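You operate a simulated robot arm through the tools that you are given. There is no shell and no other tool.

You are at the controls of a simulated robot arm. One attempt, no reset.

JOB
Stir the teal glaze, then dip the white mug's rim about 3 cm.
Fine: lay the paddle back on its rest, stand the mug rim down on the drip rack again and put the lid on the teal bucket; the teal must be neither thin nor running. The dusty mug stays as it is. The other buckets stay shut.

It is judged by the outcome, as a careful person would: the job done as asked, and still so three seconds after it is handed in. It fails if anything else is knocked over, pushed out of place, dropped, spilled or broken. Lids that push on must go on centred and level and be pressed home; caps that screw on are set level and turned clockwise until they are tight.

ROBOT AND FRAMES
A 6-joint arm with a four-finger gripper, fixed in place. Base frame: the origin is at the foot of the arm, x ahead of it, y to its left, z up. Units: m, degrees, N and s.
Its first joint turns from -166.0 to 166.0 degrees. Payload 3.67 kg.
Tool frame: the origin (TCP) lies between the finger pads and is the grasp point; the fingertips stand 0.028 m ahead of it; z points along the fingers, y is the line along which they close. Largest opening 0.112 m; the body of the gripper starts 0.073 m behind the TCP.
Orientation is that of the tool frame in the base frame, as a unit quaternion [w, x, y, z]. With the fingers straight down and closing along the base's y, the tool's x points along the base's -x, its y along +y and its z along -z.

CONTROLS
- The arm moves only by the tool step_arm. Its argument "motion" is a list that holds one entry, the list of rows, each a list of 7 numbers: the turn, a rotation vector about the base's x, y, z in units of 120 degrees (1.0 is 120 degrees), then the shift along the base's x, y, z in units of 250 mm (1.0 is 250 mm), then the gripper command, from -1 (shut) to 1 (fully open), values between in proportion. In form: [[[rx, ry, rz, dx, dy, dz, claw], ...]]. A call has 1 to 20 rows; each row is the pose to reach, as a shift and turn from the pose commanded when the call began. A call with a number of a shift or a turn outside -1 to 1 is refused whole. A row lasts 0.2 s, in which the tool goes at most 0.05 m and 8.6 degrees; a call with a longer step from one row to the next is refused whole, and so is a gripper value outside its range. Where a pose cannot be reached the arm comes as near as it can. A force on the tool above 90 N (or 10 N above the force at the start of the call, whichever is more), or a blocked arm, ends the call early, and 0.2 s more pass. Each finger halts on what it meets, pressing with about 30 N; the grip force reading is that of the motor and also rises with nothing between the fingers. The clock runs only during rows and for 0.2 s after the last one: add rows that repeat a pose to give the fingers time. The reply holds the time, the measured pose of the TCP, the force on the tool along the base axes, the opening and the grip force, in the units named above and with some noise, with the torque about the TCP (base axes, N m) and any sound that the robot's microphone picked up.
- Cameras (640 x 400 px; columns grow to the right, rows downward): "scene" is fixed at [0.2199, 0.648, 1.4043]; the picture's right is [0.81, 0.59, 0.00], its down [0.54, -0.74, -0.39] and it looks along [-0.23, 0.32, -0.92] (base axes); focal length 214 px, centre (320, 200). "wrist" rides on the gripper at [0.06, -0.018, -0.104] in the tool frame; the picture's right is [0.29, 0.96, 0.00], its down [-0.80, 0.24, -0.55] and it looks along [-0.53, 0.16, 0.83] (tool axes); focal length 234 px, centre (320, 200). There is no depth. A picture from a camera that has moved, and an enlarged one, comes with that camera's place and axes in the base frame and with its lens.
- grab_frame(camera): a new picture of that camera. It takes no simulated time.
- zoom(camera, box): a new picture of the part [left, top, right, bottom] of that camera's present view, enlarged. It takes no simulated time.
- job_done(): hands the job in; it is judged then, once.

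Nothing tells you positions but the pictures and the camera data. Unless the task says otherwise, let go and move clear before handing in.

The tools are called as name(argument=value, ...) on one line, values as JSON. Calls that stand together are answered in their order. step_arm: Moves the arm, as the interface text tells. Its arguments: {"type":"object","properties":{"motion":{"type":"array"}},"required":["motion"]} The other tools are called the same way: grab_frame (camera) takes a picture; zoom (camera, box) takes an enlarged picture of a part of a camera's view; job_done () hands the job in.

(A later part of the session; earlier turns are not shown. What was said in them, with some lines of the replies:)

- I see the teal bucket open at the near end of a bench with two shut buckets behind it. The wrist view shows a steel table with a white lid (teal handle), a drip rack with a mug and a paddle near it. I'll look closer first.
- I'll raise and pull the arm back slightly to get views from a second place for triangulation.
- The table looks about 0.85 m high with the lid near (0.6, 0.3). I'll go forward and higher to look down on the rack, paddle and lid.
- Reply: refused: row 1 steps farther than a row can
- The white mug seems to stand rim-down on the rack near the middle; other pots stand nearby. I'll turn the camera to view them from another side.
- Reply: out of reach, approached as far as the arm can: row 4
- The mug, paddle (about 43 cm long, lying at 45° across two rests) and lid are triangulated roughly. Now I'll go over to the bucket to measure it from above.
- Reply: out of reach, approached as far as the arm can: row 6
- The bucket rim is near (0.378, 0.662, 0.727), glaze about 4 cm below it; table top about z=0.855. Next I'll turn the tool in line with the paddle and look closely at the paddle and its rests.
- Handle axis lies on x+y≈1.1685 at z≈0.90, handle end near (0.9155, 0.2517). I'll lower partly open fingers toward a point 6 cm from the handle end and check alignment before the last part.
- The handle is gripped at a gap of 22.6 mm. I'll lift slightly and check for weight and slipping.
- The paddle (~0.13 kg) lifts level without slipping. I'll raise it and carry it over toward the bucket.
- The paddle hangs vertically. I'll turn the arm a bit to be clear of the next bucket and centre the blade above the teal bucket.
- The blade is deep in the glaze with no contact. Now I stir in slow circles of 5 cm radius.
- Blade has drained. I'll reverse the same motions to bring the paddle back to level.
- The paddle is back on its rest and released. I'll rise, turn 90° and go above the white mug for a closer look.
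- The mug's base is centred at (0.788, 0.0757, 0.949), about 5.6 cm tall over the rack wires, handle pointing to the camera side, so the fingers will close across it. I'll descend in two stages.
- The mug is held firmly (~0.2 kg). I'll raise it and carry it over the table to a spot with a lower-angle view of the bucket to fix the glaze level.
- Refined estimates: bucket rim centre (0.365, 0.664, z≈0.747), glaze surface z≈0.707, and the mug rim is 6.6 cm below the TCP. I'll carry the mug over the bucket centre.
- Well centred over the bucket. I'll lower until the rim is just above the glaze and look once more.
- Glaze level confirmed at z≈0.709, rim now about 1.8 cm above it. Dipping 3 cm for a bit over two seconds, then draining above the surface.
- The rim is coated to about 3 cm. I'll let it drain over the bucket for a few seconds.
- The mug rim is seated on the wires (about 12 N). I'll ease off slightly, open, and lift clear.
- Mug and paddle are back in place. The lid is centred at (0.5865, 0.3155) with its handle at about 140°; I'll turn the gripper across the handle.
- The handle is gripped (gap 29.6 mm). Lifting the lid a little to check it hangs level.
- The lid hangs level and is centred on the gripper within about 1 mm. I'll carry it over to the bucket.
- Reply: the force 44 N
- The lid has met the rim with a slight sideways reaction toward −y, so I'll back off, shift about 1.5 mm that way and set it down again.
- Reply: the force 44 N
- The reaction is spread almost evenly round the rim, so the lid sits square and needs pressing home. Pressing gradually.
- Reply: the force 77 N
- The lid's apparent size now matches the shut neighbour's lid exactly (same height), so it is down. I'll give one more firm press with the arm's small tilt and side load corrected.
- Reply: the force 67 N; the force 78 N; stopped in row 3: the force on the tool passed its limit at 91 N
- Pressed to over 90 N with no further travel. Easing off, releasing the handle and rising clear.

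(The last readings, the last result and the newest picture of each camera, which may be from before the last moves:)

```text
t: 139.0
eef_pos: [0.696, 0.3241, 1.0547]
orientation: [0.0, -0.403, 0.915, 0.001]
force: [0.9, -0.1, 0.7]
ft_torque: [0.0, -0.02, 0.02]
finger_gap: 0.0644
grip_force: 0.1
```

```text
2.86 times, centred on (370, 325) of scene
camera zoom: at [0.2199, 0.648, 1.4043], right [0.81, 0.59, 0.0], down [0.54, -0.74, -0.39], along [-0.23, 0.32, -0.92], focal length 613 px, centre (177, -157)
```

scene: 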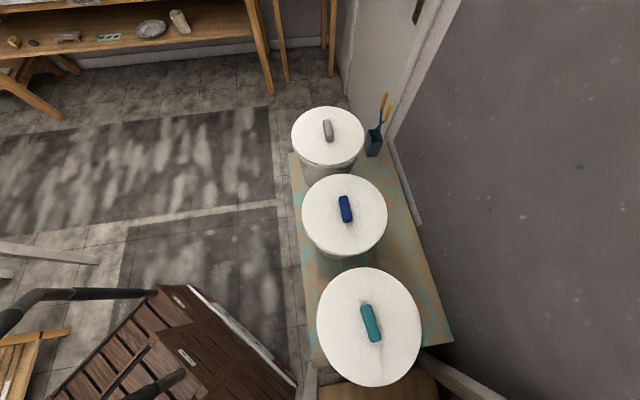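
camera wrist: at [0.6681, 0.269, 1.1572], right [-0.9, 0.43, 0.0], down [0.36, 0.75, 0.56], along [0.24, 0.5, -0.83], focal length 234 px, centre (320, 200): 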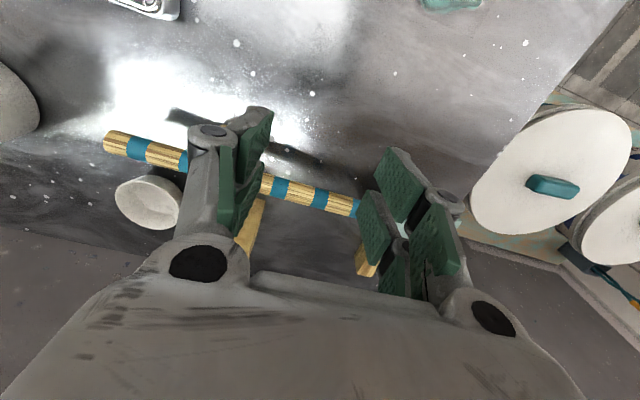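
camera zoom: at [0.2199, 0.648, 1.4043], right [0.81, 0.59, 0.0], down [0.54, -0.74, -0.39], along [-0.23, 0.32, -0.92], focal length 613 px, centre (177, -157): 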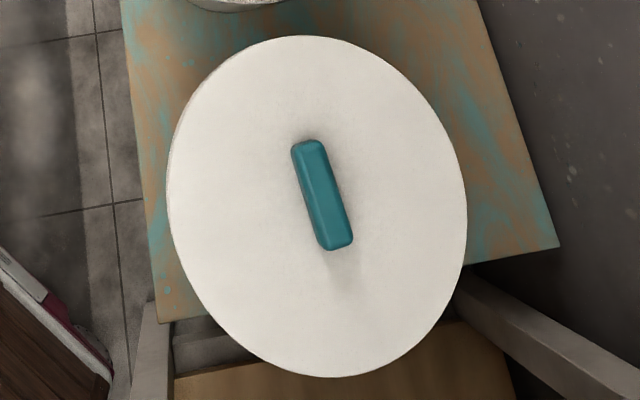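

zoom(camera="wrist", box=[460, 90, 580, 250])

zoom(camera="wrist", box=[540, 150, 640, 270])

zoom(camera="scene", box=[310, 330, 400, 395])

zoom(camera="scene", box=[295, 210, 385, 265])

```text
2.50 times, centred on (520, 170) of wrist
camera zoom: at [0.6681, 0.269, 1.1572], right [-0.9, 0.43, 0.0], down [0.36, 0.75, 0.56], along [0.24, 0.5, -0.83], focal length 585 px, centre (-180, 275)
```

zoom: 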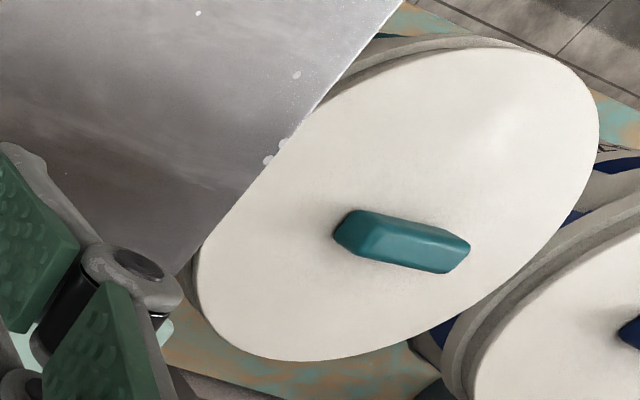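

```text
3.33 times, centred on (590, 210) of wrist
camera zoom: at [0.6681, 0.269, 1.1572], right [-0.9, 0.43, 0.0], down [0.36, 0.75, 0.56], along [0.24, 0.5, -0.83], focal length 781 px, centre (-580, 167)
```

zoom: 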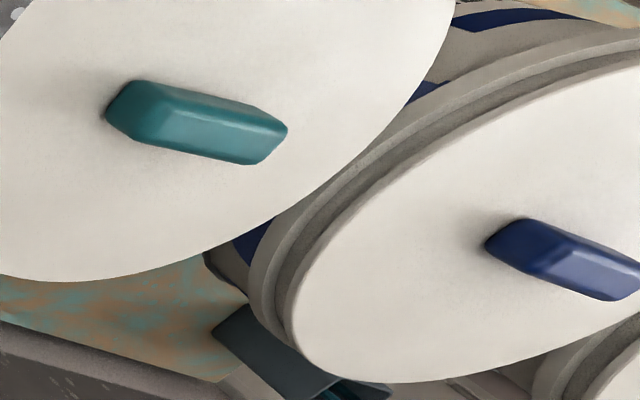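

```text
6.15 times, centred on (355, 362) of scene
camera zoom: at [0.2199, 0.648, 1.4043], right [0.81, 0.59, 0.0], down [0.54, -0.74, -0.39], along [-0.23, 0.32, -0.92], focal length 1320 px, centre (105, -800)
```

zoom: 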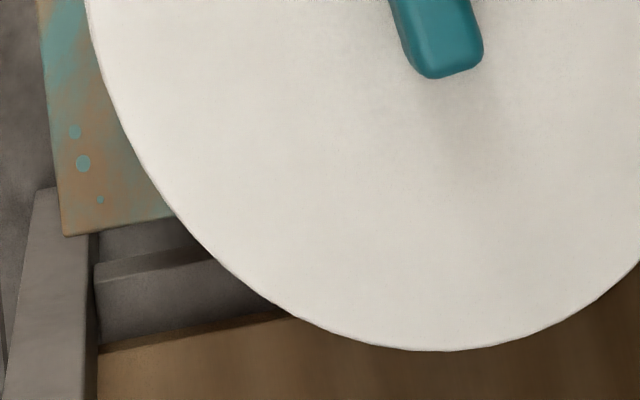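

```text
7.11 times, centred on (340, 238) of scene
camera zoom: at [0.2199, 0.648, 1.4043], right [0.81, 0.59, 0.0], down [0.54, -0.74, -0.39], along [-0.23, 0.32, -0.92], focal length 1525 px, centre (178, -67)
```

zoom: 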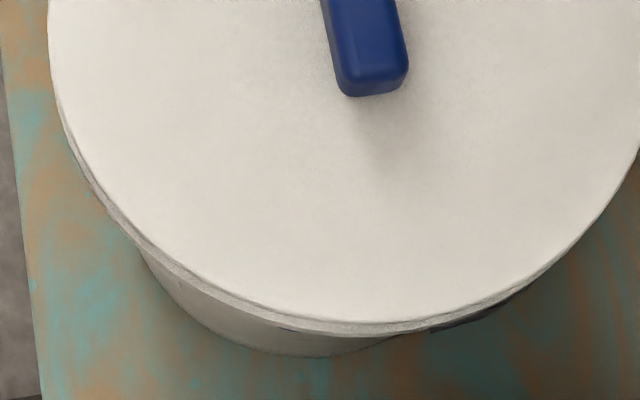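

zoom(camera="wrist", box=[520, 92, 600, 142])

zoom(camera="wrist", box=[460, 180, 540, 240])

zoom(camera="wrist", box=[560, 180, 640, 250])

```text
8.00 times, centred on (560, 117) of wrist
camera zoom: at [0.6681, 0.269, 1.1572], right [-0.9, 0.43, 0.0], down [0.36, 0.75, 0.56], along [0.24, 0.5, -0.83], focal length 1873 px, centre (-1600, 864)
```

zoom: 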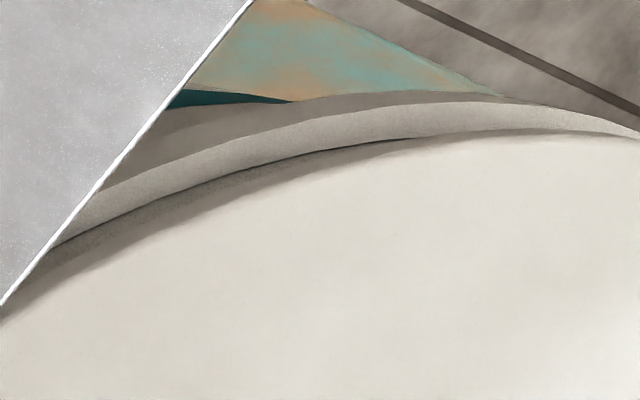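

```text
6.67 times, centred on (500, 210) of wrist
camera zoom: at [0.6681, 0.269, 1.1572], right [-0.9, 0.43, 0.0], down [0.36, 0.75, 0.56], along [0.24, 0.5, -0.83], focal length 1561 px, centre (-880, 133)
```

zoom: 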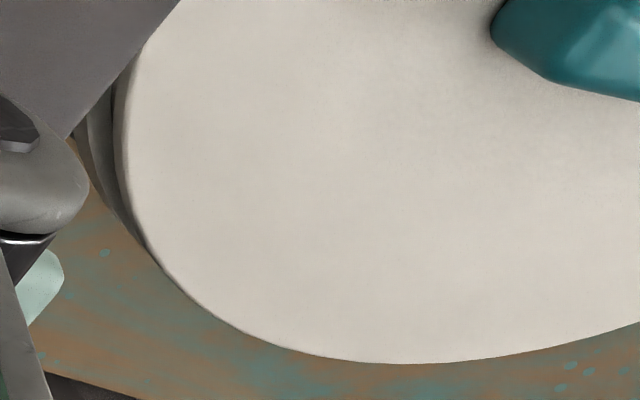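

```text
5.71 times, centred on (600, 215) of wrist
camera zoom: at [0.6681, 0.269, 1.1572], right [-0.9, 0.43, 0.0], down [0.36, 0.75, 0.56], along [0.24, 0.5, -0.83], focal length 1338 px, centre (-1280, 114)
```

zoom: 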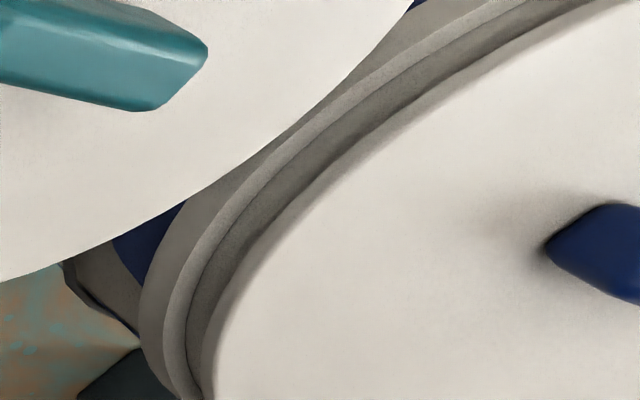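

I want to be sure the teal lid is fully home, so I'll compare it closely with the shut neighbour's lid.

zoom(camera="scene", box=[306, 310, 330, 325])

zoom(camera="scene", box=[408, 322, 432, 337])

zoom(camera="scene", box=[292, 205, 316, 220])

zoom(camera="scene", box=[376, 208, 400, 223])

```text
16.00 times, centred on (318, 318) of scene
camera zoom: at [0.2199, 0.648, 1.4043], right [0.81, 0.59, 0.0], down [0.54, -0.74, -0.39], along [-0.23, 0.32, -0.92], focal length 3432 px, centre (352, -1680)
```

zoom: 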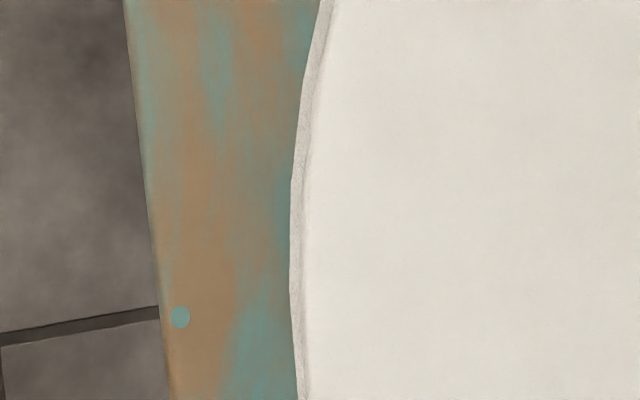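

```text
16.00 times, centred on (420, 330) of scene
camera zoom: at [0.2199, 0.648, 1.4043], right [0.81, 0.59, 0.0], down [0.54, -0.74, -0.39], along [-0.23, 0.32, -0.92], focal length 3432 px, centre (-1280, -1872)
```

zoom: 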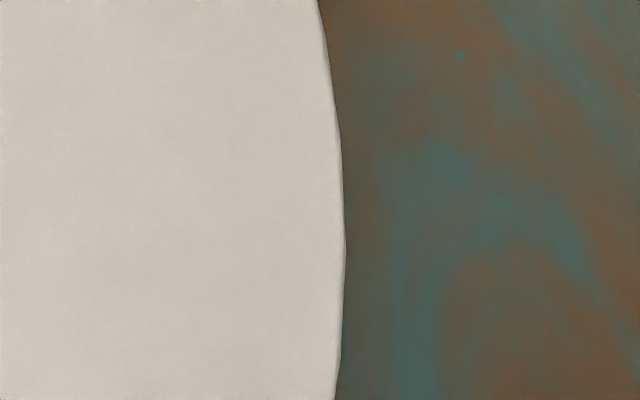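

```text
16.00 times, centred on (304, 212) of scene
camera zoom: at [0.2199, 0.648, 1.4043], right [0.81, 0.59, 0.0], down [0.54, -0.74, -0.39], along [-0.23, 0.32, -0.92], focal length 3432 px, centre (576, 0)
```

zoom: 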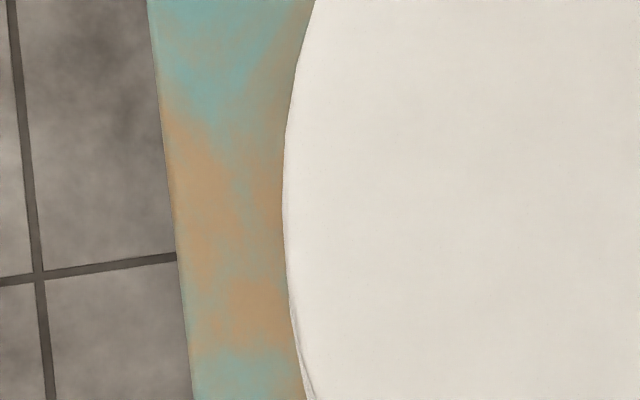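

```text
16.00 times, centred on (388, 216) of scene
camera zoom: at [0.2199, 0.648, 1.4043], right [0.81, 0.59, 0.0], down [0.54, -0.74, -0.39], along [-0.23, 0.32, -0.92], focal length 3432 px, centre (-768, -48)
```

zoom: 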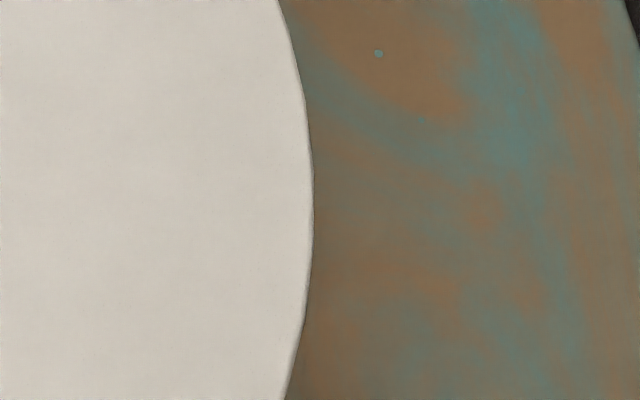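

step_arm(motion=[[[0, 0, -0.05, -0.15, 0, 0, 0.15], [0, 0, -0.1, -0.32, 0, 0, 0.15], [0, 0, -0.16, -0.5, 0, 0, -0.2], [0, 0, -0.22, -0.68, 0, 0, -0.5], [0, 0, -0.28, -0.84, 0, 0, -0.9], [0, 0, -0.34, -1.0, 0, 0, -0.9]]])

step_arm(motion=[[[0, 0, -0.03, -0.16, 0, 0, -0.9], [0, 0, -0.056, -0.34, 0, 0, -0.9], [0, 0, -0.056, -0.52, -0.02, -0.05, -0.9], [0, 0, -0.056, -0.7, -0.04, -0.15, -0.9], [0, 0, -0.056, -0.85, -0.06, -0.25, -0.9]]])

grab_frame(camera="wrist")

```text
t: 140.4
eef_pos: [0.4467, 0.3253, 1.0557]
orientation: [0.001, -0.057, 0.998, 0.001]
force: [0.9, -0.7, -1.1]
ft_torque: [-0.03, 0.01, 0.01]
finger_gap: 0.0057
grip_force: 0.1
```

```text
refused: row 4 steps farther than a row can; nothing moved
```

```text
taken
camera wrist: at [0.3875, 0.3016, 1.1587], right [-0.4, 0.92, 0.0], down [0.76, 0.33, 0.56], along [0.51, 0.22, -0.83], focal length 234 px, centre (320, 200)
```

wrist: 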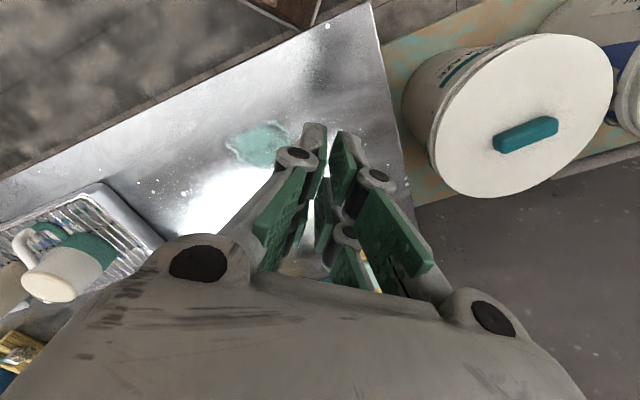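

zoom(camera="wrist", box=[390, 20, 630, 210])

zoom(camera="wrist", box=[0, 180, 180, 320])

zoom(camera="wrist", box=[200, 90, 340, 190])

```text
2.11 times, centred on (510, 115) of wrist
camera zoom: at [0.3875, 0.3016, 1.1587], right [-0.4, 0.92, 0.0], down [0.76, 0.33, 0.56], along [0.51, 0.22, -0.83], focal length 493 px, centre (-80, 379)
```

zoom: 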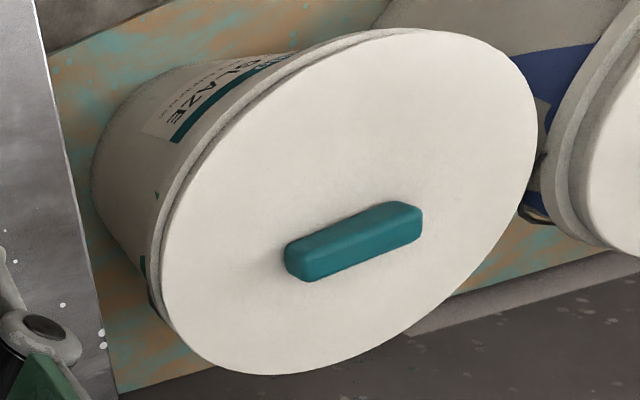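

```text
2.86 times, centred on (90, 250) of wrist
camera zoom: at [0.3875, 0.3016, 1.1587], right [-0.4, 0.92, 0.0], down [0.76, 0.33, 0.56], along [0.51, 0.22, -0.83], focal length 669 px, centre (977, 57)
```

zoom: 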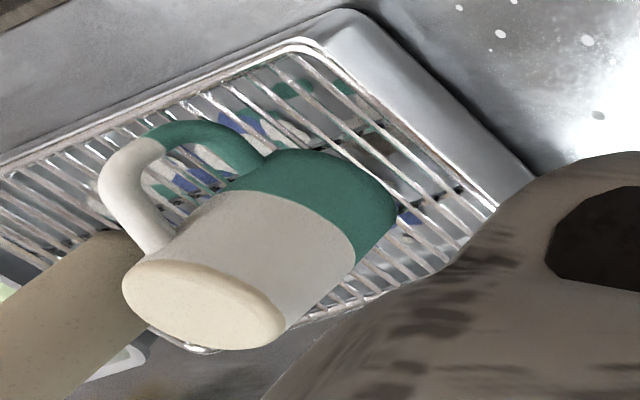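

```text
4.00 times, centred on (270, 140) of wrist
camera zoom: at [0.3875, 0.3016, 1.1587], right [-0.4, 0.92, 0.0], down [0.76, 0.33, 0.56], along [0.51, 0.22, -0.83], focal length 937 px, centre (520, 440)
```

zoom: 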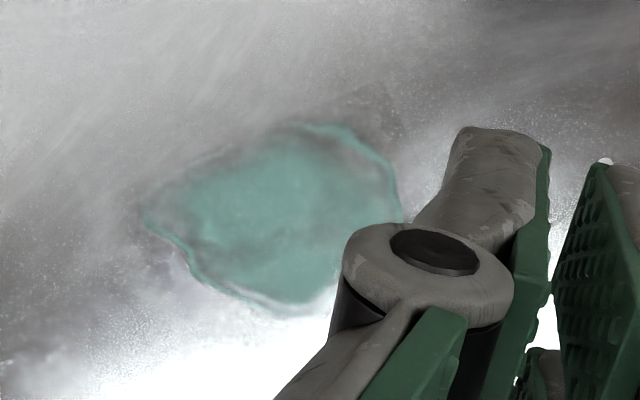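

zoom(camera="wrist", box=[425, 40, 505, 90])

zoom(camera="wrist", box=[420, 90, 500, 190])

zoom(camera="wrist", box=[580, 20, 640, 130])

```text
8.00 times, centred on (465, 65) of wrist
camera zoom: at [0.3875, 0.3016, 1.1587], right [-0.4, 0.92, 0.0], down [0.76, 0.33, 0.56], along [0.51, 0.22, -0.83], focal length 1873 px, centre (-840, 1280)
```

zoom: 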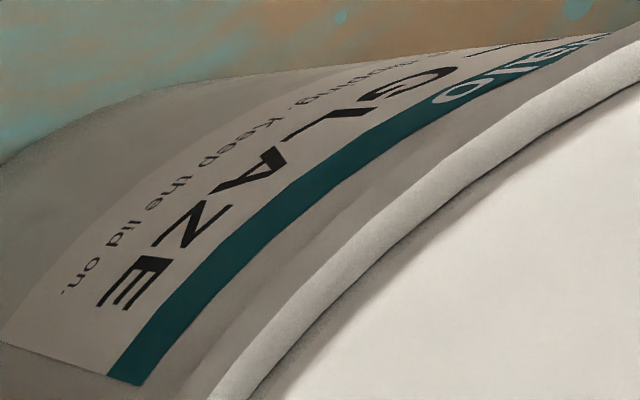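

```text
4.00 times, centred on (460, 140) of wrist
camera zoom: at [0.3875, 0.3016, 1.1587], right [-0.4, 0.92, 0.0], down [0.76, 0.33, 0.56], along [0.51, 0.22, -0.83], focal length 937 px, centre (-240, 440)
```

zoom: 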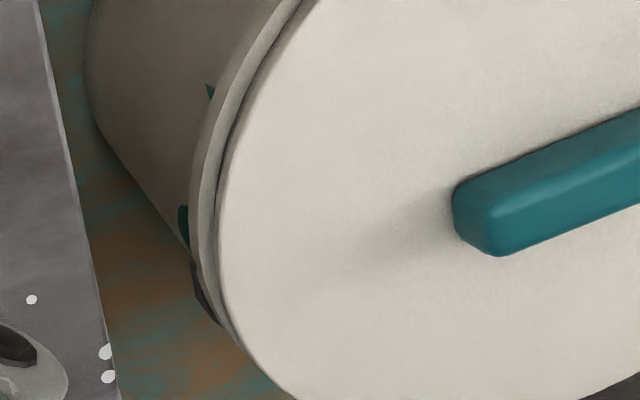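

```text
3.64 times, centred on (610, 75) of wrist
camera zoom: at [0.3875, 0.3016, 1.1587], right [-0.4, 0.92, 0.0], down [0.76, 0.33, 0.56], along [0.51, 0.22, -0.83], focal length 852 px, centre (-734, 654)
```

zoom: 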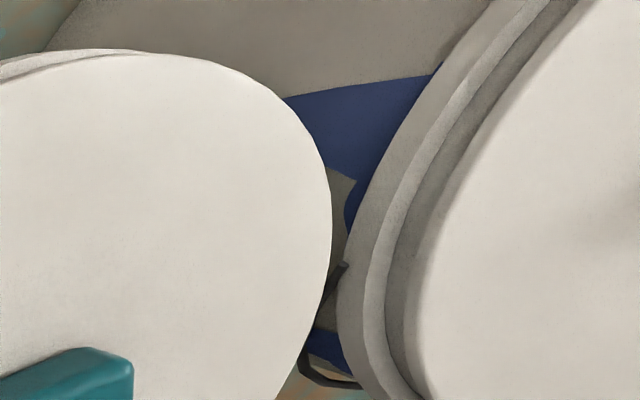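

The mug stands rim-down on the rack with an even 3 cm teal band and no runs. The paddle lies on its rest, and the lid sits level at the same height as the neighbouring shut lid. The arm is clear, so I'm handing the job in.

job_done()

```text
The job is handed in.
```

The job is handed in. The teal glaze is stirred, and the white mug's rim is dipped about 3 cm and back on the rack. The paddle is on its rest and the teal bucket has its lid on.

- **Stirring:** I stirred for about 18 seconds with the blade near the bottom. The blade drained over the bucket before I laid the paddle back on its two bars.
- **Dip:** The mug was held at depth for about 2 seconds, then drained over the bucket for about 4 seconds. The last close look showed an even teal band with no runs.
- **Lid:** I pressed it level until the arm stopped at just over 90 N. It gave no click and no clear further movement. I judge it home because it sits at the same height as the neighbouring shut lid, to within about 2 mm. I put it within about 2 mm of centre.
- **Teal patch on the table:** There is one where the lid had been lying. It looks like an old dried stain, because the lid covered that spot until I lifted it. I don't think it came from this job.

I didn't touch the dusty mug or the other two buckets.
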